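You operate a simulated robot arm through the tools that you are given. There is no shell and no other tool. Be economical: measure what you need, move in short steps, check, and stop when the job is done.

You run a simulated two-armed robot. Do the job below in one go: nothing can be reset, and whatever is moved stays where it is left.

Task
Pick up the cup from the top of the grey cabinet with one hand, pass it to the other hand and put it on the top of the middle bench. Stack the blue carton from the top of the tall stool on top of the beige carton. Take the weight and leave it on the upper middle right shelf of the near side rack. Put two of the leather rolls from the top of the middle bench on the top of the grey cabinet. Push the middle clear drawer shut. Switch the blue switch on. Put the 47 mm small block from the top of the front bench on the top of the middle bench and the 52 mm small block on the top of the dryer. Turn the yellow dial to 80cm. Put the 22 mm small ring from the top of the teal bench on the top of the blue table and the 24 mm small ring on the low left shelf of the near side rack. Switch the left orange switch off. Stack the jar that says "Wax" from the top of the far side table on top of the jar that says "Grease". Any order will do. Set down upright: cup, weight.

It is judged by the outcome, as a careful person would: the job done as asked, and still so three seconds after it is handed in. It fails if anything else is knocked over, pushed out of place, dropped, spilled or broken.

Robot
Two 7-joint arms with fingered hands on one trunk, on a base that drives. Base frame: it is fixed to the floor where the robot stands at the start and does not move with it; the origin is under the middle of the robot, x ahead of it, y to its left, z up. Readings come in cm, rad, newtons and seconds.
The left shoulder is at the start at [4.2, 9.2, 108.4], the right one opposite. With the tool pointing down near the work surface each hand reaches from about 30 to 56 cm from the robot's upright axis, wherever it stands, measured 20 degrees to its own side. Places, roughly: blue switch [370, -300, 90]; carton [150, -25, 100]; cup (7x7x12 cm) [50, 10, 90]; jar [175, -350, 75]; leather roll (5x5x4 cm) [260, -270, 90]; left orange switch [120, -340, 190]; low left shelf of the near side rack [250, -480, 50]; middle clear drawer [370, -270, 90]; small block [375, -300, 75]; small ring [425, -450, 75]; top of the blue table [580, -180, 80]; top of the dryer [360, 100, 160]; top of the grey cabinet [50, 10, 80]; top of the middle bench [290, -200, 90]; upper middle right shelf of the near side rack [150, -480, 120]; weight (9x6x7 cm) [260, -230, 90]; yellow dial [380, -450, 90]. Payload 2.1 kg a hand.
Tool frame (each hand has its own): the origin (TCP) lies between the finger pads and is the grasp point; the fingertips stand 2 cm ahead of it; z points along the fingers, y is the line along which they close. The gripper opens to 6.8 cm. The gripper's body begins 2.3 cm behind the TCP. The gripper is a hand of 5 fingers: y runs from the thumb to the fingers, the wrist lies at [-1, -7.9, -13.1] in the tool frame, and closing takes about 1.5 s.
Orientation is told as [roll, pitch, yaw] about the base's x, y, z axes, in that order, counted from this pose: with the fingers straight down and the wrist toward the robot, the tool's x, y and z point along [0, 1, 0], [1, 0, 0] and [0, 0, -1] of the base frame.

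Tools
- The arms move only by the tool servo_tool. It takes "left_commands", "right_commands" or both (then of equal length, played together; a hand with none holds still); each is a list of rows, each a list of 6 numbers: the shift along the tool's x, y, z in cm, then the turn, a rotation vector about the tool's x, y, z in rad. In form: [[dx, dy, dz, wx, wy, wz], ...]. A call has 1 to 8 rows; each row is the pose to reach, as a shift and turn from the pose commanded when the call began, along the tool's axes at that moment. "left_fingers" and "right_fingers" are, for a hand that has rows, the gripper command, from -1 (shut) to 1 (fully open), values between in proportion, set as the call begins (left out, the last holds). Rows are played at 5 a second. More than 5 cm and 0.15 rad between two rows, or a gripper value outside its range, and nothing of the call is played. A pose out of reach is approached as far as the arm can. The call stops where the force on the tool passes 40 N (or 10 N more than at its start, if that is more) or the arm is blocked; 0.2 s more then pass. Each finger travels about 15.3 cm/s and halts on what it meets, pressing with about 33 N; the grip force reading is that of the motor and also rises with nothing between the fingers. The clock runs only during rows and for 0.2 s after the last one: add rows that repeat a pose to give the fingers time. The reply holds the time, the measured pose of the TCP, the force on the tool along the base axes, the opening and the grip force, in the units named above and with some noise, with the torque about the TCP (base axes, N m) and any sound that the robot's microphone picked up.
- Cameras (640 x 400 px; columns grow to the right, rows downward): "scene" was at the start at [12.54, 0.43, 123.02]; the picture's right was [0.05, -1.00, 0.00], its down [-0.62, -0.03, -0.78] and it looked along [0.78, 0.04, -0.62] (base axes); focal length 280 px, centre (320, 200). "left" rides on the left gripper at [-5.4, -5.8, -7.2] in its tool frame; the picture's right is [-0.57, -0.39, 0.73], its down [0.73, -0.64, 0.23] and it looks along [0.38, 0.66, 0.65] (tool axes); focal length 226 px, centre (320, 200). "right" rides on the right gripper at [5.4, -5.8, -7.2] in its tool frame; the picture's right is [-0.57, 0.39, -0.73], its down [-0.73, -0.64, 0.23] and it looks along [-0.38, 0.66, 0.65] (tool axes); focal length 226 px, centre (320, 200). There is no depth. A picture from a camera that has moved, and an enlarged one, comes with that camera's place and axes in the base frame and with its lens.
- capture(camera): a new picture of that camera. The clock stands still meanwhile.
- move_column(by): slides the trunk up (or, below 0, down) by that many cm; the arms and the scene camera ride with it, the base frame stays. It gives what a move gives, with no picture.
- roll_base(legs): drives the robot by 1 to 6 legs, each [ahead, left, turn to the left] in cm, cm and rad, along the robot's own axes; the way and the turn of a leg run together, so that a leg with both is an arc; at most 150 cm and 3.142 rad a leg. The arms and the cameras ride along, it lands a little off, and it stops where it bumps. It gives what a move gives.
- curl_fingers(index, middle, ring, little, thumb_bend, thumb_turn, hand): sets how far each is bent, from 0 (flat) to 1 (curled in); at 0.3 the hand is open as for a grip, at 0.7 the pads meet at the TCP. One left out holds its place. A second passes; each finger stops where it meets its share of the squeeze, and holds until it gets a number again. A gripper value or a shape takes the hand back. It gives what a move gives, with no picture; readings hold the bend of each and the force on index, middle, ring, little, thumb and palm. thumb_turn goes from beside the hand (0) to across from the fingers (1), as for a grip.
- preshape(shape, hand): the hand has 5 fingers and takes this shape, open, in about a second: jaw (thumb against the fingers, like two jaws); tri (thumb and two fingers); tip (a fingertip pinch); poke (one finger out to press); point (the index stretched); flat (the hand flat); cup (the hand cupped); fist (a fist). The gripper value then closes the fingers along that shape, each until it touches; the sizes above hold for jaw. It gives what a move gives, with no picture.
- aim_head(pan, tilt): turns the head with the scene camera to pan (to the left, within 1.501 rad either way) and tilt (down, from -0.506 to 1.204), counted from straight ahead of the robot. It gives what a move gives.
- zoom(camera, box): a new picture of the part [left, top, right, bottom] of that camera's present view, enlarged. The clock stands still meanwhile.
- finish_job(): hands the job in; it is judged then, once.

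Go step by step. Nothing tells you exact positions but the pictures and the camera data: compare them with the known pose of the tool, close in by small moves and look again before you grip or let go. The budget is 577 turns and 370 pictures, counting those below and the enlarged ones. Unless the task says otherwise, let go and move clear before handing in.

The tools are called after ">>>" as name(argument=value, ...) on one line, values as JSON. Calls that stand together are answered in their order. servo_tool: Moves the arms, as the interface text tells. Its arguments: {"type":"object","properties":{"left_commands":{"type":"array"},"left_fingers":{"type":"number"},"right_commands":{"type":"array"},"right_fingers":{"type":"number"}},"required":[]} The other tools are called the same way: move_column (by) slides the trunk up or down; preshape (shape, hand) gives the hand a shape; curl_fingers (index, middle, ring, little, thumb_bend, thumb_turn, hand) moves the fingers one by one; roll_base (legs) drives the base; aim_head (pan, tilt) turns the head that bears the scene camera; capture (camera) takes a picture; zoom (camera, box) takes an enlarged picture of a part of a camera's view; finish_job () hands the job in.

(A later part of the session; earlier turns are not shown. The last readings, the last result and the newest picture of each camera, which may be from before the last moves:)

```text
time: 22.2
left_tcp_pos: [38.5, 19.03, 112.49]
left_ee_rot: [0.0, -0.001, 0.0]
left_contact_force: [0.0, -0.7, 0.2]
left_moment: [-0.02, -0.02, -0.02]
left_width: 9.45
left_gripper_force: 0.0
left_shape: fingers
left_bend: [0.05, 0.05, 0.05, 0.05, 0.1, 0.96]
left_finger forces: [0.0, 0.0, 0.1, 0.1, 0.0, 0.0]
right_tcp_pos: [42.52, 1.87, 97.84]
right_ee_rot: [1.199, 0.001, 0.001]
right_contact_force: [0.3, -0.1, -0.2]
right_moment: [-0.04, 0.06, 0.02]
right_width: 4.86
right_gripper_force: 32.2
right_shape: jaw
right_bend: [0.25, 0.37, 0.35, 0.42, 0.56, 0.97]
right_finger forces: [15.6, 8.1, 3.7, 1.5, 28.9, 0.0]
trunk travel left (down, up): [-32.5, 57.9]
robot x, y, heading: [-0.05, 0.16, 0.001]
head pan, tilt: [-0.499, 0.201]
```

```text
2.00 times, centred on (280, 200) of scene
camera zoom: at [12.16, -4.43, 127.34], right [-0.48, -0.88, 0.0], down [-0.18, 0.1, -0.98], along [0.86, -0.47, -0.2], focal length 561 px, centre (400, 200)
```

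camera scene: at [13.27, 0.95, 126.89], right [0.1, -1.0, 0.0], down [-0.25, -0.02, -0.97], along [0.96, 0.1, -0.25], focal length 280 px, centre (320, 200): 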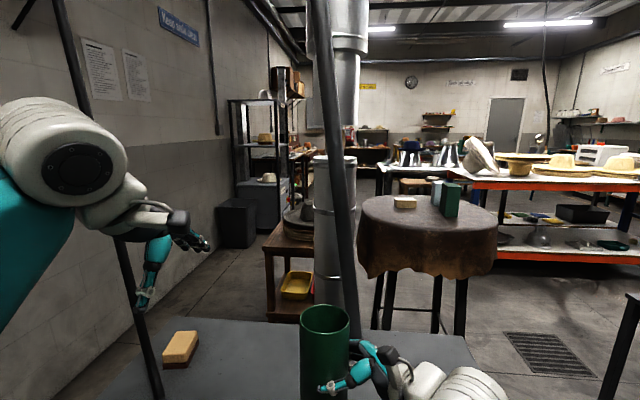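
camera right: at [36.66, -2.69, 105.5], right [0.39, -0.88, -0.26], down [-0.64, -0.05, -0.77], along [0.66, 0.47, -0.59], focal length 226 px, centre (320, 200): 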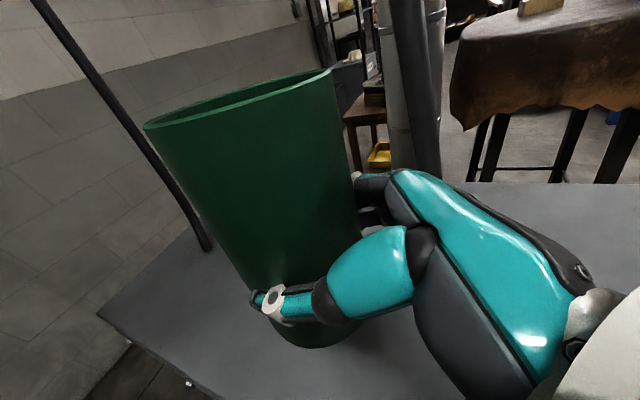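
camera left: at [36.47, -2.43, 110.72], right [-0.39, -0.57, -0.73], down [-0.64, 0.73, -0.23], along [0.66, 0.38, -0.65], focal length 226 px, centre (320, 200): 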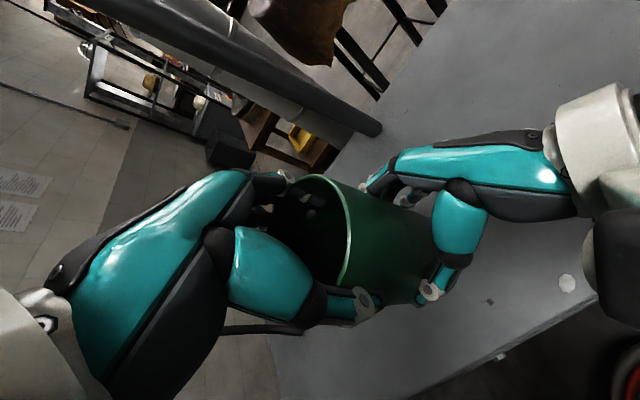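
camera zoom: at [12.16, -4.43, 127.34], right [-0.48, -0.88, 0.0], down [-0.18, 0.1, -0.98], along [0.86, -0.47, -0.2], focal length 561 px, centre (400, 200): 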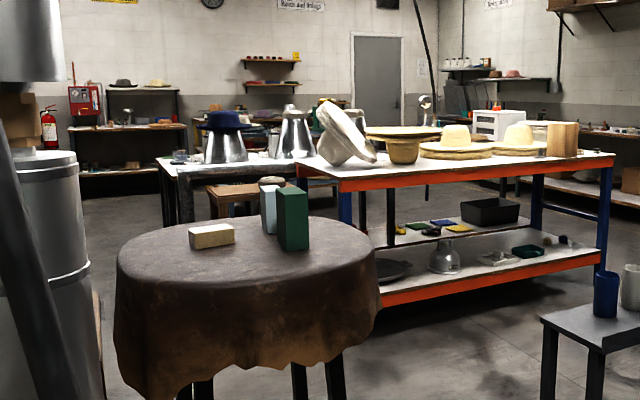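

The blue carton is the pale blue one behind the green carton; the beige one lies to its left. I'm tucking the arms in and driving around the cabinet towards the stool.

>>> servo_tool(right_commands=[[1, -1.5, -3.05, 0, 0, 0], [1.9, -3, -6.1, 0, 0, 0], [2.9, -4.5, -9.15, 0, 0, 0], [3.84, -6, -12.2, 0, 0, 0]], left_commands=[[0, -1, 0, 0, 0, 0], [0, -2, 0, 0, 0, 0], [0, -3, 0, 0, 0, 0], [0, -4, 0, 0, 0, 0]])

>>> roll_base(legs=[[-10, 0, 0], [0, -66, 0], [60, 0, 0]])

>>> aim_head(pan=0.3, tilt=0.45)

>>> capture(camera="scene")

```text
time: 23.2
left_tcp_pos: [34.38, 19.13, 112.5]
left_ee_rot: [-0.001, 0.001, 0.001]
left_contact_force: [-0.7, 0.2, 0.3]
left_moment: [-0.02, 0.03, 0.0]
left_width: 9.46
left_gripper_force: 0.0
left_shape: fingers
left_bend: [0.05, 0.05, 0.05, 0.05, 0.1, 0.96]
left_finger forces: [0.1, 0.1, 0.0, 0.0, 0.0, 0.1]
right_tcp_pos: [36.34, -7.98, 105.6]
right_ee_rot: [1.199, -0.001, 0.002]
right_contact_force: [-0.4, 0.6, -1.6]
right_moment: [-0.04, 0.01, -0.04]
right_width: 4.82
right_gripper_force: 32.8
right_shape: jaw
right_bend: [0.25, 0.37, 0.35, 0.42, 0.56, 0.97]
right_finger forces: [15.6, 8.0, 3.9, 1.3, 28.7, 0.0]
trunk travel left (down, up): [-32.5, 57.9]
robot x, y, heading: [-0.07, 0.1, 0.002]
head pan, tilt: [-0.499, 0.201]
```

```text
time: 30.5
left_tcp_pos: [83.15, -46.92, 112.52]
left_ee_rot: [0.0, 0.0, -0.015]
left_contact_force: [-0.4, -0.5, 0.0]
left_moment: [0.05, -0.01, 0.02]
left_width: 9.47
left_gripper_force: 0.0
left_shape: fingers
left_bend: [0.05, 0.05, 0.05, 0.05, 0.1, 0.96]
left_finger forces: [0.1, 0.1, 0.0, 0.1, 0.0, 0.0]
right_tcp_pos: [84.51, -74.31, 105.57]
right_ee_rot: [1.2, -0.001, -0.014]
right_contact_force: [0.3, 0.4, -1.4]
right_moment: [-0.04, -0.02, -0.01]
right_width: 4.83
right_gripper_force: 33.1
right_shape: jaw
right_bend: [0.25, 0.37, 0.35, 0.42, 0.56, 0.97]
right_finger forces: [15.6, 7.9, 3.8, 1.3, 28.6, 0.0]
trunk travel left (down, up): [-32.5, 57.9]
robot x, y, heading: [48.2, -65.91, -0.018]
head pan, tilt: [-0.499, 0.201]
```

```text
time: 31.6
left_tcp_pos: [83.06, -47.11, 112.59]
left_ee_rot: [0.0, -0.002, -0.016]
left_contact_force: [0.4, 0.2, 0.1]
left_moment: [0.05, -0.03, 0.0]
left_width: 9.46
left_gripper_force: 0.0
left_shape: fingers
left_bend: [0.05, 0.05, 0.05, 0.05, 0.1, 0.96]
left_finger forces: [0.0, 0.1, 0.1, 0.0, 0.0, 0.0]
right_tcp_pos: [84.59, -74.2, 105.62]
right_ee_rot: [1.199, 0.0, -0.013]
right_contact_force: [0.2, -0.3, -0.8]
right_moment: [-0.02, 0.03, 0.0]
right_width: 4.84
right_gripper_force: 32.8
right_shape: jaw
right_bend: [0.25, 0.37, 0.35, 0.42, 0.56, 0.97]
right_finger forces: [15.5, 8.0, 3.9, 1.3, 28.6, 0.0]
trunk travel left (down, up): [-32.5, 57.9]
robot x, y, heading: [48.18, -65.29, -0.012]
head pan, tilt: [0.3, 0.45]
```

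```text
337 pictures are left
camera scene: at [61.15, -63.14, 125.02], right [0.28, -0.96, 0.0], down [-0.42, -0.12, -0.9], along [0.86, 0.25, -0.44], focal length 280 px, centre (320, 200)
```

scene: 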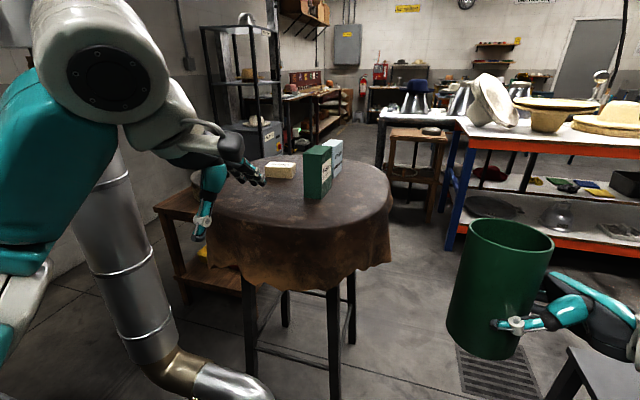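

>>> zoom(camera="scene", box=[240, 120, 400, 220])

```text
4.00 times, centred on (320, 170) of scene
camera zoom: at [61.15, -63.14, 125.02], right [0.28, -0.96, 0.0], down [-0.42, -0.12, -0.9], along [0.86, 0.25, -0.44], focal length 1121 px, centre (320, 320)
```

zoom: 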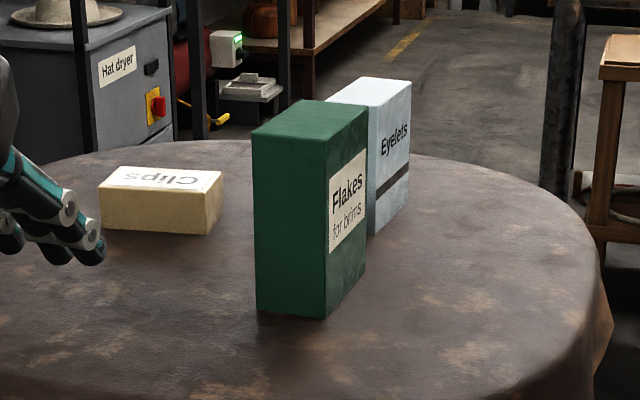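

The stool top is at z 91.8. The blue carton's centre is about [147, -42] (4.2 thick in y, 9 long in x, top 102), green is next to it, and beige is about [140.5, -27] (top 95.5). I'm raising the cup out of the way, then driving to stand diagonally at the stool.

>>> servo_tool(right_commands=[[1.4, -0.8, -3.1, 0, 0, 0], [2.8, -1.6, -6.2, 0, 0, 0], [4.1, -2.4, -9.3, 0, 0, 0], [5.5, -3.2, -12.4, 0, 0, 0], [6.84, -4, -15.5, 0, 0, 0], [6.84, -4, -15.5, 0, 0, 0]])

>>> roll_base(legs=[[50, -4, 0], [0, 0, 0.9]])

>>> aim_head(pan=0, tilt=0.6)

>>> capture(camera="scene")

```text
time: 33.0
left_tcp_pos: [82.99, -47.04, 112.51]
left_ee_rot: [0.0, 0.002, -0.014]
left_contact_force: [-0.2, 1.0, 0.5]
left_moment: [0.01, -0.01, 0.0]
left_width: 9.46
left_gripper_force: 0.0
left_shape: fingers
left_bend: [0.05, 0.05, 0.05, 0.05, 0.1, 0.96]
left_finger forces: [0.0, 0.0, 0.0, 0.0, 0.0, 0.1]
right_tcp_pos: [80.24, -86.23, 117.63]
right_ee_rot: [1.199, 0.0, -0.013]
right_contact_force: [0.7, -0.6, -1.0]
right_moment: [-0.01, -0.02, 0.01]
right_width: 4.82
right_gripper_force: 33.4
right_shape: jaw
right_bend: [0.25, 0.37, 0.35, 0.42, 0.56, 0.97]
right_finger forces: [15.5, 7.8, 3.8, 1.1, 28.5, 0.1]
trunk travel left (down, up): [-32.5, 57.9]
robot x, y, heading: [48.5, -65.7, -0.013]
head pan, tilt: [0.3, 0.45]
```

```text
time: 38.3
left_tcp_pos: [104.97, -31.77, 112.49]
left_ee_rot: [-0.001, 0.001, 0.895]
left_contact_force: [0.3, -0.1, 0.3]
left_moment: [-0.02, 0.01, -0.06]
left_width: 9.49
left_gripper_force: 0.0
left_shape: fingers
left_bend: [0.05, 0.05, 0.05, 0.05, 0.1, 0.96]
left_finger forces: [0.1, 0.0, 0.1, 0.0, 0.0, 0.1]
right_tcp_pos: [134.13, -57.98, 117.63]
right_ee_rot: [1.2, 0.0, 0.898]
right_contact_force: [0.2, 0.1, -1.9]
right_moment: [-0.01, 0.01, 0.02]
right_width: 4.84
right_gripper_force: 32.8
right_shape: jaw
right_bend: [0.25, 0.37, 0.35, 0.42, 0.56, 0.97]
right_finger forces: [15.6, 8.0, 3.8, 1.1, 28.4, 0.0]
trunk travel left (down, up): [-32.5, 57.9]
robot x, y, heading: [98.68, -70.41, 0.895]
head pan, tilt: [0.3, 0.45]
```

```text
time: 39.1
left_tcp_pos: [105.01, -31.7, 112.45]
left_ee_rot: [0.0, -0.001, 0.897]
left_contact_force: [1.0, 0.2, -0.4]
left_moment: [-0.04, 0.02, 0.0]
left_width: 9.47
left_gripper_force: 0.0
left_shape: fingers
left_bend: [0.05, 0.05, 0.05, 0.05, 0.1, 0.96]
left_finger forces: [0.0, 0.0, 0.1, 0.0, 0.0, 0.0]
right_tcp_pos: [134.26, -57.9, 117.61]
right_ee_rot: [1.198, 0.0, 0.898]
right_contact_force: [-0.4, -0.9, -0.8]
right_moment: [-0.02, -0.01, 0.0]
right_width: 4.81
right_gripper_force: 32.9
right_shape: jaw
right_bend: [0.25, 0.37, 0.35, 0.42, 0.56, 0.97]
right_finger forces: [15.5, 8.1, 3.7, 1.0, 28.5, 0.0]
trunk travel left (down, up): [-32.5, 57.9]
robot x, y, heading: [98.67, -70.74, 0.895]
head pan, tilt: [0.0, 0.6]
```

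```text
335 pictures are left
camera scene: at [106.45, -60.51, 123.67], right [0.78, -0.62, 0.0], down [-0.35, -0.44, -0.83], along [0.51, 0.64, -0.56], focal length 280 px, centre (320, 200)
```

scene: 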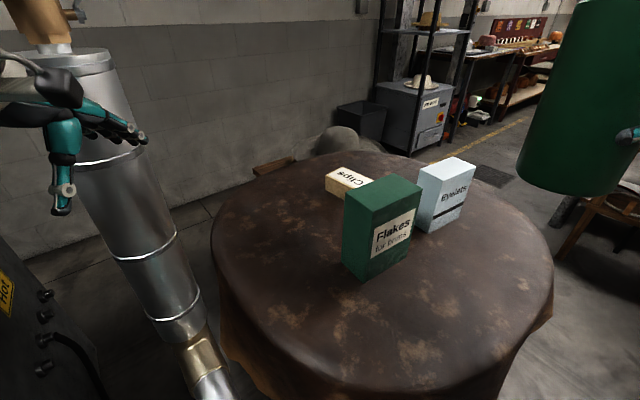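

>>> roll_base(legs=[[7, -3, 0]])

>>> zoom(camera="scene", box=[260, 120, 520, 290])

```text
time: 40.1
left_tcp_pos: [111.74, -28.0, 112.57]
left_ee_rot: [0.0, -0.001, 0.895]
left_contact_force: [-0.2, 0.5, 0.4]
left_moment: [0.0, 0.02, 0.01]
left_width: 9.48
left_gripper_force: 0.1
left_shape: fingers
left_bend: [0.05, 0.05, 0.05, 0.05, 0.1, 0.96]
left_finger forces: [0.0, 0.0, 0.0, 0.0, 0.0, 0.0]
right_tcp_pos: [140.87, -54.2, 117.53]
right_ee_rot: [1.201, 0.0, 0.897]
right_contact_force: [0.2, 1.1, -1.5]
right_moment: [0.04, 0.01, 0.0]
right_width: 4.81
right_gripper_force: 32.8
right_shape: jaw
right_bend: [0.25, 0.37, 0.35, 0.42, 0.56, 0.97]
right_finger forces: [15.6, 8.0, 3.8, 1.1, 28.4, 0.1]
trunk travel left (down, up): [-32.5, 57.9]
robot x, y, heading: [105.36, -67.04, 0.894]
head pan, tilt: [0.0, 0.6]
```

```text
2.35 times, centred on (390, 205) of scene
camera zoom: at [113.15, -56.86, 123.66], right [0.78, -0.62, 0.0], down [-0.35, -0.44, -0.82], along [0.52, 0.64, -0.57], focal length 660 px, centre (155, 188)
```

zoom: 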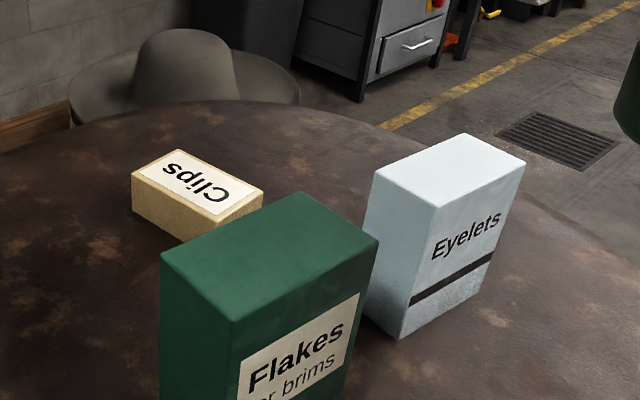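

>>> servo_tool(right_commands=[[-1.5, -1, -3.7, 0, 0, 0], [-2.9, -2, -7.4, 0, 0, 0], [-4.4, -3, -11.1, 0, 0, 0], [-5.8, -4, -14.9, 0, 0, 0], [-5.8, -4, -14.9, 0, 0, 0]])

>>> servo_tool(left_commands=[[-4.65, 1.49, 0, 0, 0, -0.08], [-9.3, 2.98, 0, 0, 0, -0.16], [-13.95, 4.46, 0, 0, 0, -0.24], [-18.6, 5.95, 0, 0, 0, -0.32], [-23.25, 7.44, 0, 0, 0, -0.4], [-27.9, 8.93, 0, 0, 0, -0.48], [-32.55, 10.4, 0, 0, 0, -0.56], [-37.2, 11.9, 0, 0, 0, -0.645]], left_fingers=1)

>>> capture(camera="scene")

>>> capture(camera="left")

```text
time: 41.3
left_tcp_pos: [111.8, -28.05, 112.59]
left_ee_rot: [-0.001, -0.001, 0.895]
left_contact_force: [0.2, 0.5, 0.6]
left_moment: [-0.01, -0.02, -0.02]
left_width: 9.5
left_gripper_force: 0.1
left_shape: fingers
left_bend: [0.05, 0.05, 0.05, 0.05, 0.1, 0.96]
left_finger forces: [0.0, 0.1, 0.0, 0.0, 0.0, 0.0]
right_tcp_pos: [150.89, -67.61, 117.76]
right_ee_rot: [1.199, 0.001, 0.897]
right_contact_force: [-0.3, 0.5, -1.0]
right_moment: [-0.03, -0.01, -0.02]
right_width: 4.8
right_gripper_force: 32.9
right_shape: jaw
right_bend: [0.25, 0.37, 0.35, 0.43, 0.56, 0.97]
right_finger forces: [15.7, 8.0, 3.8, 1.0, 28.3, 0.0]
trunk travel left (down, up): [-32.5, 57.9]
robot x, y, heading: [105.4, -66.5, 0.901]
head pan, tilt: [0.0, 0.6]
```

```text
time: 43.1
left_tcp_pos: [132.81, -37.18, 110.14]
left_ee_rot: [-0.02, -0.007, 1.52]
left_contact_force: [-0.5, 0.5, 0.0]
left_moment: [-0.03, -0.04, 0.02]
left_width: 6.8
left_gripper_force: 0.1
left_shape: jaw
left_bend: [0.3, 0.3, 0.3, 0.3, 0.3, 0.98]
left_finger forces: [0.0, 0.0, 0.1, 0.0, 0.1, 0.0]
left hand out of reach, approached as far as the arm can: row 6, 7, 8
right_tcp_pos: [150.83, -67.47, 117.76]
right_ee_rot: [1.2, 0.0, 0.897]
right_contact_force: [-0.2, 0.5, -1.2]
right_moment: [-0.04, -0.01, 0.0]
right_width: 4.81
right_gripper_force: 33.2
right_shape: jaw
right_bend: [0.25, 0.37, 0.35, 0.43, 0.56, 0.97]
right_finger forces: [15.6, 8.1, 3.7, 1.0, 28.4, 0.1]
trunk travel left (down, up): [-32.5, 57.9]
robot x, y, heading: [105.02, -66.4, 0.894]
head pan, tilt: [0.0, 0.6]
```

```text
333 pictures are left
camera scene: at [113.01, -56.73, 123.66], right [0.78, -0.62, 0.0], down [-0.35, -0.44, -0.82], along [0.52, 0.64, -0.57], focal length 280 px, centre (320, 200)
```

scene: 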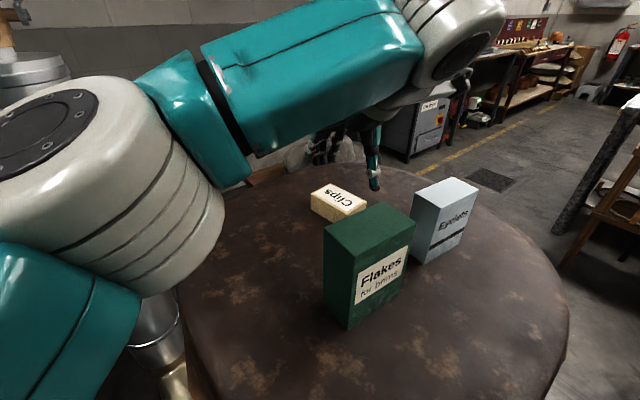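

```text
332 pictures are left
camera left: at [137.75, -43.46, 117.43], right [0.56, -0.41, -0.72], down [-0.76, -0.6, -0.25], along [-0.33, 0.69, -0.65], focal length 226 px, centre (320, 200)
```

left: 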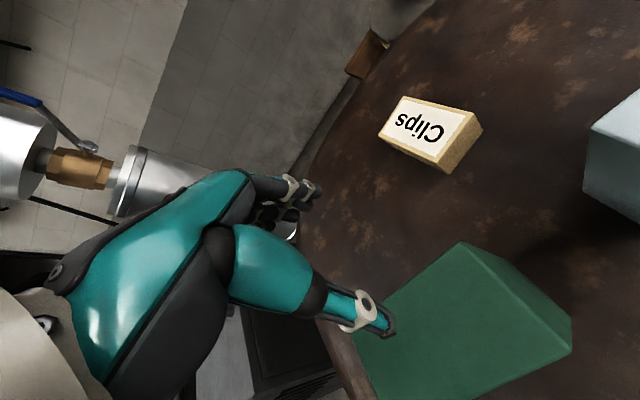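

Out of reach with that hand yaw. I'll retract and take a better stance, facing the blue carton from the -y side.

>>> servo_tool(left_commands=[[4, 1.6, -1, 0, 0, 0.08], [8, 3.2, -2, 0, 0, 0.16], [12, 4.8, -3, 0, 0, 0.24], [16, 6.4, -4, 0, 0, 0.32], [20, 8, -4, 0, 0, 0.4], [24, 9.6, -4, 0, 0, 0.48], [27, 11.2, -4, 0, 0, 0.56], [30, 13, -4, 0, 0, 0.645]])

>>> aim_head(pan=-0.7, tilt=0.8)

>>> capture(camera="scene")

```text
time: 44.9
left_tcp_pos: [103.37, -23.31, 113.92]
left_ee_rot: [-0.001, 0.002, 0.895]
left_contact_force: [-0.1, 0.0, 0.1]
left_moment: [0.0, -0.04, 0.02]
left_width: 6.8
left_gripper_force: 0.0
left_shape: jaw
left_bend: [0.3, 0.3, 0.3, 0.3, 0.3, 0.98]
left_finger forces: [0.1, 0.0, 0.0, 0.0, 0.1, 0.0]
right_tcp_pos: [150.83, -67.49, 117.88]
right_ee_rot: [1.199, 0.0, 0.894]
right_contact_force: [-0.1, -0.4, -0.5]
right_moment: [-0.01, 0.01, -0.03]
right_width: 4.8
right_gripper_force: 33.0
right_shape: jaw
right_bend: [0.25, 0.37, 0.35, 0.43, 0.56, 0.97]
right_finger forces: [15.7, 8.1, 3.8, 1.0, 28.3, 0.1]
trunk travel left (down, up): [-32.5, 57.9]
robot x, y, heading: [105.19, -66.96, 0.893]
head pan, tilt: [0.0, 0.6]
```

```text
time: 46.0
left_tcp_pos: [103.46, -23.38, 113.83]
left_ee_rot: [-0.001, 0.0, 0.898]
left_contact_force: [-0.4, 0.2, 0.1]
left_moment: [0.01, 0.01, 0.0]
left_width: 6.81
left_gripper_force: 0.0
left_shape: jaw
left_bend: [0.3, 0.3, 0.3, 0.3, 0.3, 0.98]
left_finger forces: [0.0, 0.0, 0.0, 0.0, 0.1, 0.1]
right_tcp_pos: [150.94, -67.63, 117.88]
right_ee_rot: [1.201, 0.001, 0.895]
right_contact_force: [-0.2, 0.1, -1.3]
right_moment: [-0.06, 0.01, -0.02]
right_width: 4.79
right_gripper_force: 33.0
right_shape: jaw
right_bend: [0.25, 0.37, 0.35, 0.43, 0.56, 0.97]
right_finger forces: [15.7, 8.1, 3.8, 1.0, 28.3, 0.1]
trunk travel left (down, up): [-32.5, 57.9]
robot x, y, heading: [104.8, -66.92, 0.901]
head pan, tilt: [-0.7, 0.799]
```

```text
331 pictures are left
camera scene: at [115.52, -62.19, 121.98], right [0.2, -0.98, 0.0], down [-0.7, -0.14, -0.7], along [0.68, 0.14, -0.72], focal length 280 px, centre (320, 200)
```

scene: 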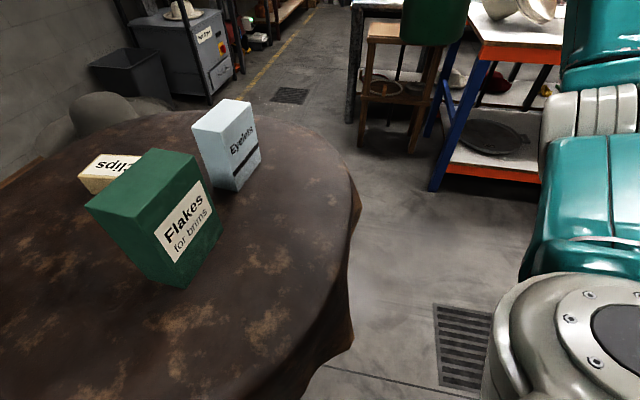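

>>> roll_base(legs=[[0, -46.8, 0], [10.3, 0, 0], [0, 0, 0.45]])

>>> aim_head(pan=0.1, tilt=0.7)

>>> capture(camera="scene")

```text
time: 50.9
left_tcp_pos: [127.35, -49.27, 114.0]
left_ee_rot: [0.0, -0.001, 1.344]
left_contact_force: [0.9, 0.8, 0.8]
left_moment: [0.01, -0.03, -0.02]
left_width: 6.81
left_gripper_force: 0.1
left_shape: jaw
left_bend: [0.3, 0.3, 0.3, 0.3, 0.3, 0.98]
left_finger forces: [0.1, 0.1, 0.0, 0.0, 0.1, 0.0]
right_tcp_pos: [189.16, -68.64, 117.72]
right_ee_rot: [1.198, -0.001, 1.342]
right_contact_force: [0.0, 0.0, -1.1]
right_moment: [-0.01, 0.02, 0.02]
right_width: 4.81
right_gripper_force: 33.2
right_shape: jaw
right_bend: [0.25, 0.37, 0.35, 0.43, 0.56, 0.97]
right_finger forces: [15.6, 8.0, 3.7, 0.9, 28.2, 0.2]
trunk travel left (down, up): [-32.5, 57.9]
robot x, y, heading: [147.44, -87.6, 1.348]
head pan, tilt: [-0.7, 0.799]
```

```text
time: 52.0
left_tcp_pos: [127.24, -49.31, 113.98]
left_ee_rot: [-0.003, -0.002, 1.344]
left_contact_force: [-0.2, 0.5, 0.1]
left_moment: [-0.03, 0.01, -0.02]
left_width: 6.79
left_gripper_force: 0.0
left_shape: jaw
left_bend: [0.3, 0.3, 0.3, 0.3, 0.3, 0.98]
left_finger forces: [0.0, 0.1, 0.0, 0.0, 0.0, 0.1]
right_tcp_pos: [189.13, -68.61, 117.73]
right_ee_rot: [1.197, 0.001, 1.345]
right_contact_force: [0.1, -0.4, -0.8]
right_moment: [0.01, 0.03, 0.0]
right_width: 4.81
right_gripper_force: 32.7
right_shape: jaw
right_bend: [0.25, 0.37, 0.35, 0.43, 0.56, 0.97]
right_finger forces: [15.7, 8.0, 3.8, 1.1, 28.3, 0.0]
trunk travel left (down, up): [-32.5, 57.9]
robot x, y, heading: [147.75, -87.98, 1.343]
head pan, tilt: [0.099, 0.7]
```

```text
330 pictures are left
camera scene: at [149.56, -75.46, 122.8], right [0.99, -0.13, 0.0], down [-0.08, -0.64, -0.76], along [0.1, 0.76, -0.64], focal length 280 px, centre (320, 200)
```

scene: 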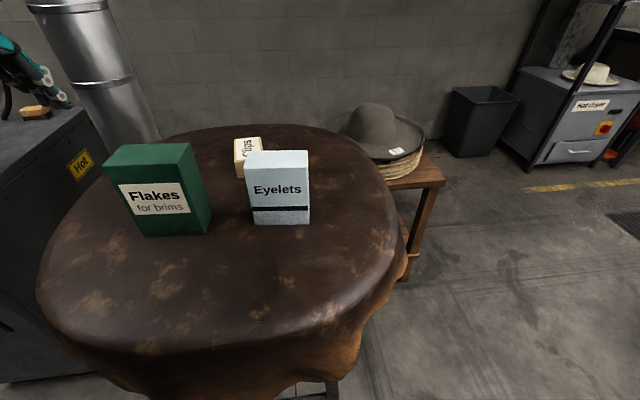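

>>> servo_tool(left_commands=[[-3.7, 2.4, 0, 0, 0, 0], [-7.4, 4.8, 0, 0, 0, -0.04], [-11.1, 7.2, 0, 0, 0, -0.08], [-14.9, 9.5, 0, 0, 0, -0.12], [-18.6, 11.9, 2, 0, 0, -0.165], [-18.6, 11.9, 5, 0, 0, -0.165], [-18.6, 11.9, 5, 0, 0, -0.165]])

>>> capture(camera="scene")

>>> capture(camera="left")

```text
time: 53.6
left_tcp_pos: [148.18, -41.62, 108.98]
left_ee_rot: [0.001, 0.0, 1.51]
left_contact_force: [-0.7, -0.3, -0.1]
left_moment: [-0.04, 0.01, 0.0]
left_width: 6.82
left_gripper_force: 0.0
left_shape: jaw
left_bend: [0.3, 0.3, 0.3, 0.3, 0.3, 0.98]
left_finger forces: [0.1, 0.0, 0.0, 0.0, 0.1, 0.0]
right_tcp_pos: [189.22, -68.64, 117.76]
right_ee_rot: [1.199, 0.0, 1.342]
right_contact_force: [0.0, -0.4, -0.5]
right_moment: [0.01, -0.01, -0.03]
right_width: 4.8
right_gripper_force: 32.8
right_shape: jaw
right_bend: [0.25, 0.37, 0.35, 0.43, 0.56, 0.97]
right_finger forces: [15.6, 8.0, 3.7, 1.0, 28.2, 0.0]
trunk travel left (down, up): [-32.5, 57.9]
robot x, y, heading: [147.73, -87.52, 1.347]
head pan, tilt: [0.099, 0.7]
```

```text
329 pictures are left
camera scene: at [149.55, -75.45, 122.8], right [0.99, -0.13, 0.0], down [-0.08, -0.64, -0.76], along [0.1, 0.76, -0.64], focal length 280 px, centre (320, 200)
```

scene: 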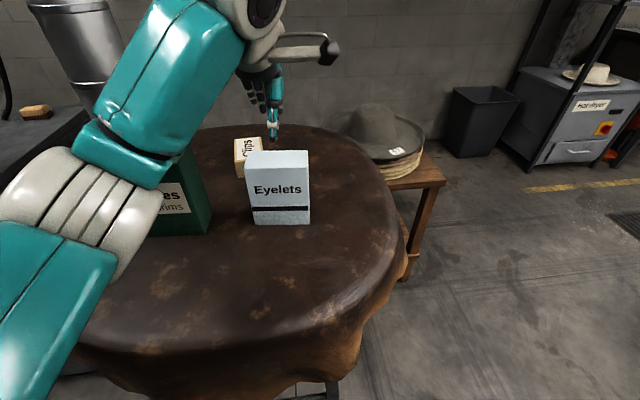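

```text
328 pictures are left
camera left: at [153.16, -48.02, 116.22], right [0.54, -0.42, -0.73], down [-0.77, -0.59, -0.23], along [-0.34, 0.69, -0.65], focal length 226 px, centre (320, 200)
```

left: 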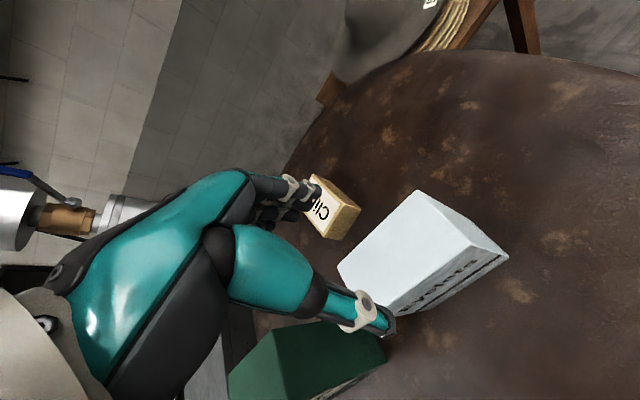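

>>> servo_tool(left_commands=[[-0.2, -0.5, 2.5, 0, 0, 0], [-0.2, -0.5, 5, 0, 0, 0], [-0.2, -0.5, 7, 0, 0, 0], [-0.2, -0.5, 8.4, 0, 0, 0], [-0.2, -0.5, 8.4, 0, 0, 0]])

>>> capture(camera="left")

>>> zoom(camera="scene", box=[120, 80, 380, 260])

```text
time: 54.8
left_tcp_pos: [148.27, -42.42, 100.72]
left_ee_rot: [-0.002, -0.004, 1.506]
left_contact_force: [0.4, 3.6, 13.9]
left_moment: [0.1, 0.17, -0.08]
left_width: 6.79
left_gripper_force: 0.1
left_shape: jaw
left_bend: [0.29, 0.3, 0.3, 0.26, 0.29, 0.98]
left_finger forces: [3.8, 0.0, 0.1, 6.8, 3.3, 0.0]
right_tcp_pos: [189.16, -68.64, 117.82]
right_ee_rot: [1.199, -0.001, 1.343]
right_contact_force: [0.4, 0.6, -1.3]
right_moment: [0.0, 0.01, -0.02]
right_width: 4.79
right_gripper_force: 33.1
right_shape: jaw
right_bend: [0.25, 0.37, 0.35, 0.43, 0.56, 0.97]
right_finger forces: [15.6, 7.9, 3.9, 1.0, 28.3, 0.0]
trunk travel left (down, up): [-32.5, 57.9]
robot x, y, heading: [147.34, -87.57, 1.346]
head pan, tilt: [0.099, 0.7]
```

```text
327 pictures are left
camera left: at [153.16, -48.75, 107.83], right [0.54, -0.42, -0.73], down [-0.77, -0.59, -0.23], along [-0.33, 0.69, -0.64], focal length 226 px, centre (320, 200)
```

left: 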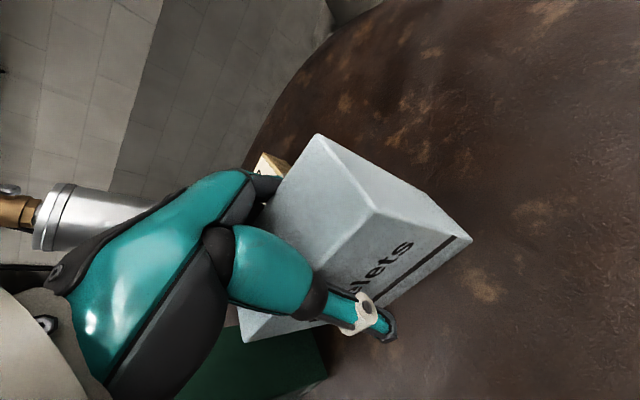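

```text
2.22 times, centred on (250, 170) of scene
camera zoom: at [149.56, -75.5, 122.83], right [0.99, -0.13, 0.0], down [-0.08, -0.64, -0.77], along [0.1, 0.76, -0.64], focal length 623 px, centre (476, 267)
```

zoom: 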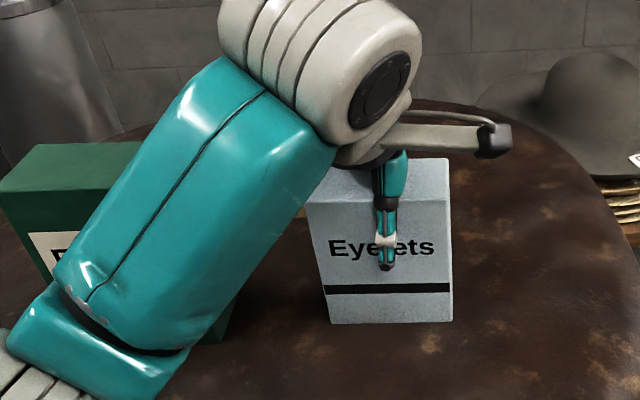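

>>> servo_tool(left_commands=[[0, 0, -0.4, 0, 0, 0], [0, 0, -0.4, 0, 0, 0], [0, 0, -0.4, 0, 0, 0], [0, 0, -0.4, 0, 0, 0], [0, 0, -0.4, 0, 0, 0], [0, 0, -0.4, 0, 0, 0], [0, 0, -0.4, 0, 0, 0], [0, 0, -0.4, 0, 0, 0]], left_fingers=-1)

>>> servo_tool(left_commands=[[0, 0, -1.5, 0, 0, 0], [0, 0, -4, 0, 0, 0], [0, 0, -7, 0, 0, 0], [0, 0, -10, 0, 0, 0], [0, 0, -13, 0, 0, 0], [0, 0, -13, 0, 0, 0]])

>>> capture(camera="scene")

>>> capture(camera="left")

```text
time: 56.6
left_tcp_pos: [148.17, -42.48, 100.91]
left_ee_rot: [-0.001, 0.0, 1.508]
left_contact_force: [-0.3, 0.3, 0.5]
left_moment: [0.03, 0.06, 0.01]
left_width: 3.71
left_gripper_force: 33.1
left_shape: jaw
left_bend: [0.74, 0.47, 0.43, 0.43, 0.66, 0.96]
left_finger forces: [14.0, 11.1, 3.7, 2.4, 32.4, 0.0]
right_tcp_pos: [189.0, -68.57, 117.81]
right_ee_rot: [1.201, -0.001, 1.345]
right_contact_force: [-0.1, 0.5, -1.1]
right_moment: [0.01, -0.04, 0.03]
right_width: 4.8
right_gripper_force: 33.1
right_shape: jaw
right_bend: [0.25, 0.37, 0.35, 0.43, 0.56, 0.97]
right_finger forces: [15.6, 8.0, 3.8, 0.9, 28.3, 0.1]
trunk travel left (down, up): [-32.5, 57.9]
robot x, y, heading: [147.53, -87.56, 1.345]
head pan, tilt: [0.099, 0.7]
```

```text
time: 58.0
left_tcp_pos: [148.36, -42.27, 113.99]
left_ee_rot: [0.0, 0.001, 1.507]
left_contact_force: [-0.3, 0.2, -2.0]
left_moment: [0.0, 0.03, -0.01]
left_width: 3.61
left_gripper_force: 33.2
left_shape: jaw
left_bend: [0.74, 0.47, 0.44, 0.44, 0.67, 0.95]
left_finger forces: [14.7, 10.9, 3.7, 1.8, 32.5, 0.0]
right_tcp_pos: [189.19, -68.53, 117.86]
right_ee_rot: [1.201, 0.0, 1.343]
right_contact_force: [0.1, -0.8, -1.0]
right_moment: [-0.01, 0.0, -0.03]
right_width: 4.8
right_gripper_force: 33.2
right_shape: jaw
right_bend: [0.25, 0.37, 0.35, 0.43, 0.56, 0.97]
right_finger forces: [15.6, 8.0, 3.8, 1.0, 28.2, 0.0]
trunk travel left (down, up): [-32.5, 57.9]
robot x, y, heading: [147.52, -87.65, 1.344]
head pan, tilt: [0.099, 0.7]
```

```text
325 pictures are left
camera scene: at [149.57, -75.45, 122.8], right [0.99, -0.13, 0.0], down [-0.08, -0.64, -0.76], along [0.1, 0.76, -0.64], focal length 280 px, centre (320, 200)
```

scene: 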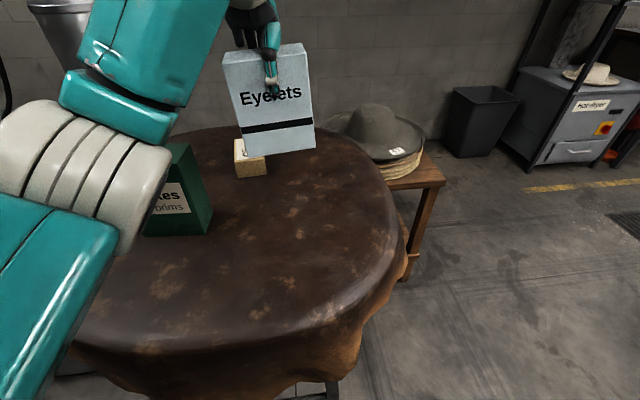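

```text
324 pictures are left
camera left: at [153.28, -48.65, 121.22], right [0.54, -0.42, -0.73], down [-0.77, -0.59, -0.23], along [-0.33, 0.69, -0.65], focal length 226 px, centre (320, 200)
```

left: 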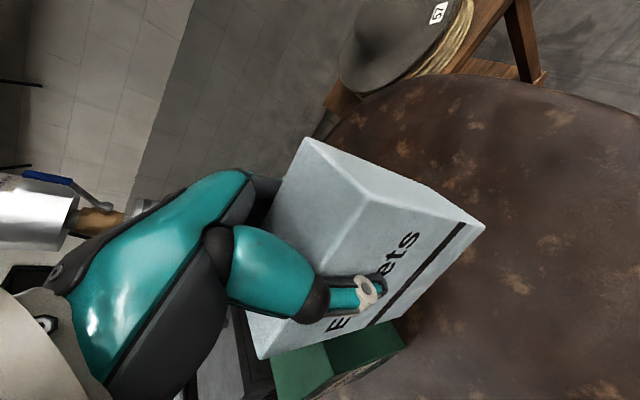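

The carton is held, slightly tilted (about 0.1 rad about y). I'm raising it and driving to the diagonal stance to set it on the beige one, lengthwise.

>>> servo_tool(left_commands=[[0, 0, -3, 0, 0, 0], [0, 0, -6, 0, 0, 0], [0, -3, -9, 0, 0, 0], [0, -7, -9, 0, 0, 0], [0, -10, -9, 0, 0, 0]])

>>> roll_base(legs=[[-10, 0, 0], [0, 0, -0.845], [-22, 31, 0]])

>>> aim_head(pan=0.4, tilt=0.6)

>>> capture(camera="scene")

```text
time: 59.2
left_tcp_pos: [147.61, -52.39, 122.74]
left_ee_rot: [0.001, 0.002, 1.508]
left_contact_force: [0.4, -0.5, -1.7]
left_moment: [-0.01, -0.02, -0.02]
left_width: 3.61
left_gripper_force: 33.0
left_shape: jaw
left_bend: [0.74, 0.48, 0.45, 0.46, 0.68, 0.94]
left_finger forces: [14.9, 10.8, 3.9, 1.8, 32.2, 0.0]
right_tcp_pos: [189.11, -68.48, 117.74]
right_ee_rot: [1.202, 0.0, 1.344]
right_contact_force: [-0.3, 0.3, -1.7]
right_moment: [0.04, -0.04, 0.0]
right_width: 4.8
right_gripper_force: 32.9
right_shape: jaw
right_bend: [0.25, 0.37, 0.35, 0.43, 0.56, 0.97]
right_finger forces: [15.6, 8.0, 3.7, 1.0, 28.3, 0.1]
trunk travel left (down, up): [-32.5, 57.9]
robot x, y, heading: [147.97, -87.63, 1.347]
head pan, tilt: [0.099, 0.7]
```

```text
time: 64.5
left_tcp_pos: [137.45, -57.29, 122.85]
left_ee_rot: [0.001, 0.0, 0.672]
left_contact_force: [0.4, -0.1, -0.7]
left_moment: [-0.02, 0.02, -0.01]
left_width: 3.58
left_gripper_force: 32.9
left_shape: jaw
left_bend: [0.74, 0.48, 0.45, 0.46, 0.69, 0.94]
left_finger forces: [14.9, 10.7, 3.8, 1.9, 32.2, 0.0]
right_tcp_pos: [153.38, -99.15, 117.88]
right_ee_rot: [1.199, 0.0, 0.509]
right_contact_force: [0.3, 0.5, -1.5]
right_moment: [-0.03, -0.01, 0.0]
right_width: 4.79
right_gripper_force: 33.2
right_shape: jaw
right_bend: [0.26, 0.37, 0.35, 0.43, 0.56, 0.97]
right_finger forces: [15.6, 8.0, 3.8, 0.9, 28.2, 0.0]
trunk travel left (down, up): [-32.5, 57.9]
robot x, y, heading: [111.18, -80.92, 0.505]
head pan, tilt: [0.099, 0.7]
```

```text
time: 65.3
left_tcp_pos: [137.53, -57.39, 122.87]
left_ee_rot: [-0.001, 0.001, 0.673]
left_contact_force: [-0.8, 0.2, -1.4]
left_moment: [0.01, -0.02, -0.01]
left_width: 3.55
left_gripper_force: 33.6
left_shape: jaw
left_bend: [0.74, 0.48, 0.45, 0.46, 0.69, 0.94]
left_finger forces: [15.0, 10.7, 3.9, 1.9, 32.2, 0.0]
right_tcp_pos: [153.26, -99.0, 117.8]
right_ee_rot: [1.2, 0.0, 0.508]
right_contact_force: [-0.6, -0.2, -0.4]
right_moment: [0.0, -0.02, 0.01]
right_width: 4.78
right_gripper_force: 33.2
right_shape: jaw
right_bend: [0.26, 0.37, 0.35, 0.43, 0.56, 0.97]
right_finger forces: [15.6, 8.0, 3.8, 0.9, 28.3, 0.0]
trunk travel left (down, up): [-32.5, 57.9]
robot x, y, heading: [111.29, -81.01, 0.51]
head pan, tilt: [0.4, 0.6]
```

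```text
323 pictures are left
camera scene: at [120.13, -72.16, 123.66], right [0.79, -0.62, 0.0], down [-0.35, -0.45, -0.82], along [0.51, 0.65, -0.57], focal length 280 px, centre (320, 200)
```

scene: 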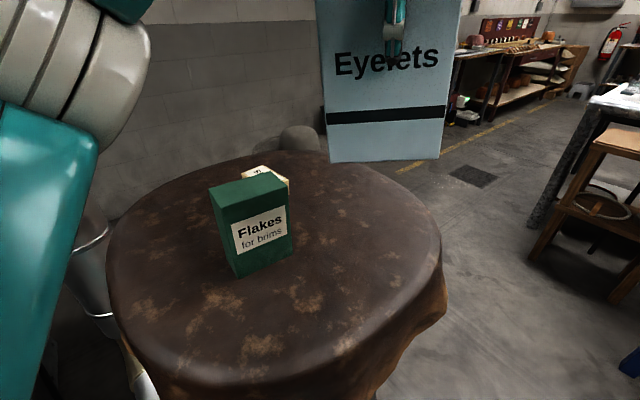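

>>> roll_base(legs=[[3, 16.2, 0]])

>>> aim_head(pan=0.3, tilt=0.65)

>>> capture(camera="scene")

```text
time: 66.9
left_tcp_pos: [132.28, -43.02, 122.75]
left_ee_rot: [0.0, 0.002, 0.65]
left_contact_force: [-0.5, 0.1, -2.0]
left_moment: [0.0, 0.01, 0.03]
left_width: 3.59
left_gripper_force: 33.2
left_shape: jaw
left_bend: [0.74, 0.48, 0.45, 0.46, 0.69, 0.94]
left_finger forces: [15.1, 10.6, 3.8, 1.9, 32.1, 0.0]
right_tcp_pos: [147.08, -85.15, 117.71]
right_ee_rot: [1.199, 0.002, 0.486]
right_contact_force: [-0.5, -0.9, -1.4]
right_moment: [-0.02, 0.02, 0.02]
right_width: 4.79
right_gripper_force: 33.3
right_shape: jaw
right_bend: [0.26, 0.37, 0.35, 0.43, 0.56, 0.97]
right_finger forces: [15.6, 7.9, 3.9, 0.9, 28.3, 0.0]
trunk travel left (down, up): [-32.5, 57.9]
robot x, y, heading: [105.32, -66.31, 0.483]
head pan, tilt: [0.4, 0.6]
stopped in leg 1: the robot was blocked; the commanded pose is now the measured one
```

```text
time: 67.6
left_tcp_pos: [132.25, -43.02, 122.75]
left_ee_rot: [0.001, -0.002, 0.65]
left_contact_force: [0.6, 0.6, -2.0]
left_moment: [0.02, -0.03, -0.01]
left_width: 3.56
left_gripper_force: 32.8
left_shape: jaw
left_bend: [0.74, 0.48, 0.45, 0.46, 0.69, 0.94]
left_finger forces: [15.1, 10.7, 3.8, 1.9, 32.2, 0.0]
right_tcp_pos: [147.06, -85.09, 117.69]
right_ee_rot: [1.199, 0.0, 0.484]
right_contact_force: [-0.7, 0.1, -1.2]
right_moment: [0.03, -0.02, -0.01]
right_width: 4.8
right_gripper_force: 32.4
right_shape: jaw
right_bend: [0.26, 0.37, 0.35, 0.43, 0.56, 0.97]
right_finger forces: [15.7, 8.0, 3.9, 0.9, 28.4, 0.0]
trunk travel left (down, up): [-32.5, 57.9]
robot x, y, heading: [105.11, -66.1, 0.481]
head pan, tilt: [0.3, 0.649]
```

```text
322 pictures are left
camera scene: at [115.11, -58.17, 123.24], right [0.71, -0.71, 0.0], down [-0.43, -0.43, -0.8], along [0.56, 0.56, -0.6], focal length 280 px, centre (320, 200)
```

scene: 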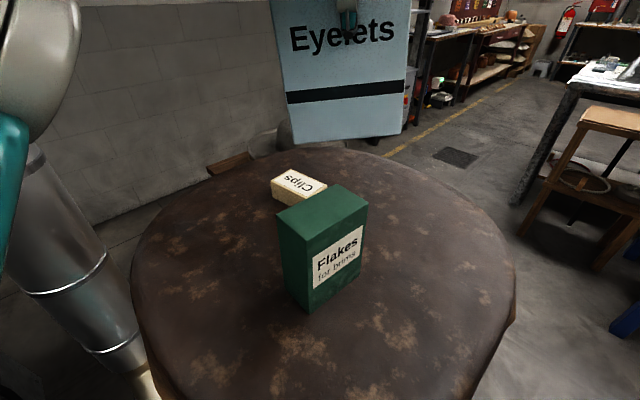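

>>> servo_tool(left_commands=[[1.5, 3.5, 0, 0, 0, 0.1], [3, 7, 0, 0, 0, 0.2], [4.5, 10.5, 0, 0, 0, 0.3], [6, 14, 0, 0, 0, 0.4], [7.5, 17.3, 2, 0, 0, 0.49], [7.5, 17.3, 6, 0, 0, 0.49], [7.5, 17.3, 10, 0, 0, 0.49], [7.5, 17.3, 10, 0, 0, 0.49]])

>>> capture(camera="scene")

>>> capture(camera="left")

```text
time: 69.4
left_tcp_pos: [140.7, -27.2, 112.36]
left_ee_rot: [0.001, 0.0, 0.16]
left_contact_force: [0.5, -0.1, -1.5]
left_moment: [-0.04, 0.01, 0.02]
left_width: 3.52
left_gripper_force: 33.0
left_shape: jaw
left_bend: [0.74, 0.48, 0.47, 0.48, 0.7, 0.93]
left_finger forces: [15.7, 10.4, 3.9, 1.7, 32.3, 0.0]
left hand out of reach, approached as far as the arm can: row 4, 5, 6, 7, 8
right_tcp_pos: [147.01, -84.95, 117.79]
right_ee_rot: [1.2, 0.003, 0.485]
right_contact_force: [0.8, 0.3, -0.9]
right_moment: [0.01, 0.01, 0.02]
right_width: 4.8
right_gripper_force: 32.7
right_shape: jaw
right_bend: [0.26, 0.37, 0.35, 0.43, 0.56, 0.97]
right_finger forces: [15.7, 8.0, 3.9, 0.8, 28.4, 0.0]
trunk travel left (down, up): [-32.5, 57.9]
robot x, y, heading: [105.46, -66.29, 0.49]
head pan, tilt: [0.3, 0.649]
```

```text
321 pictures are left
camera scene: at [115.12, -58.16, 123.24], right [0.71, -0.71, 0.0], down [-0.43, -0.43, -0.8], along [0.56, 0.56, -0.6], focal length 280 px, centre (320, 200)
```

scene: 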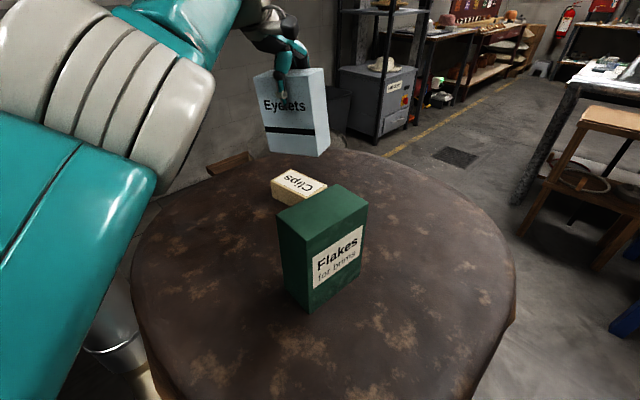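

```text
320 pictures are left
camera left: at [135.78, -33.6, 119.58], right [-0.29, -0.62, -0.73], down [-0.75, 0.62, -0.23], along [0.59, 0.48, -0.65], focal length 226 px, centre (320, 200)
```

left: 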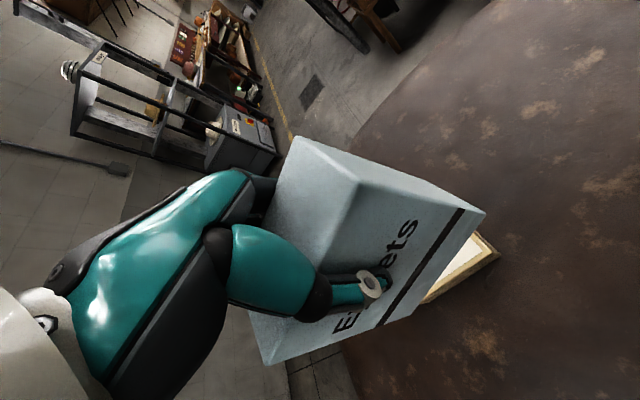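

>>> zoom(camera="scene", box=[230, 50, 390, 220])

```text
2.35 times, centred on (310, 135) of scene
camera zoom: at [115.12, -58.16, 123.24], right [0.71, -0.71, 0.0], down [-0.43, -0.43, -0.8], along [0.56, 0.56, -0.6], focal length 660 px, centre (344, 353)
```

zoom: 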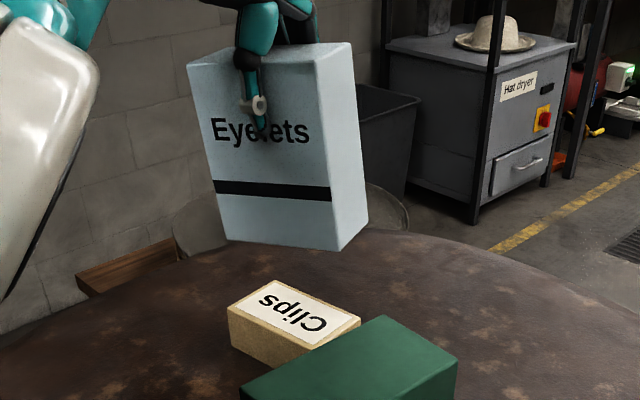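

>>> servo_tool(left_commands=[[0, 0, 0, 0, 0.08, 0.07], [0, 0, 0, 0, 0.17, 0.15], [0, 0, 1.5, 0, 0.17, 0.15], [0, 0, 3, 0, 0.17, 0.15], [0, 0, 3, 0, 0.17, 0.15]])

>>> zoom(camera="scene", box=[230, 70, 390, 220])

```text
time: 70.6
left_tcp_pos: [141.83, -26.38, 109.81]
left_ee_rot: [0.169, 0.015, 0.011]
left_contact_force: [-0.2, 1.4, -1.0]
left_moment: [0.01, -0.02, 0.01]
left_width: 3.55
left_gripper_force: 32.8
left_shape: jaw
left_bend: [0.74, 0.48, 0.47, 0.48, 0.71, 0.93]
left_finger forces: [15.7, 10.3, 4.0, 1.6, 32.2, 0.0]
left hand out of reach, approached as far as the arm can: row 3, 4, 5
right_tcp_pos: [147.12, -85.12, 117.88]
right_ee_rot: [1.199, -0.001, 0.486]
right_contact_force: [0.2, 1.1, -0.8]
right_moment: [0.03, -0.02, -0.01]
right_width: 4.79
right_gripper_force: 32.7
right_shape: jaw
right_bend: [0.26, 0.37, 0.35, 0.43, 0.56, 0.97]
right_finger forces: [15.7, 8.1, 3.8, 0.9, 28.3, 0.0]
trunk travel left (down, up): [-32.5, 57.9]
robot x, y, heading: [105.42, -66.11, 0.487]
head pan, tilt: [0.3, 0.649]
```

```text
2.67 times, centred on (310, 145) of scene
camera zoom: at [115.12, -58.17, 123.24], right [0.71, -0.71, 0.0], down [-0.43, -0.43, -0.8], along [0.56, 0.56, -0.6], focal length 747 px, centre (347, 347)
```

zoom: 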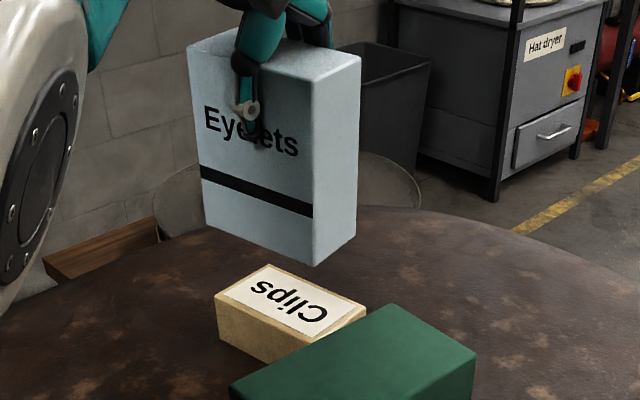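

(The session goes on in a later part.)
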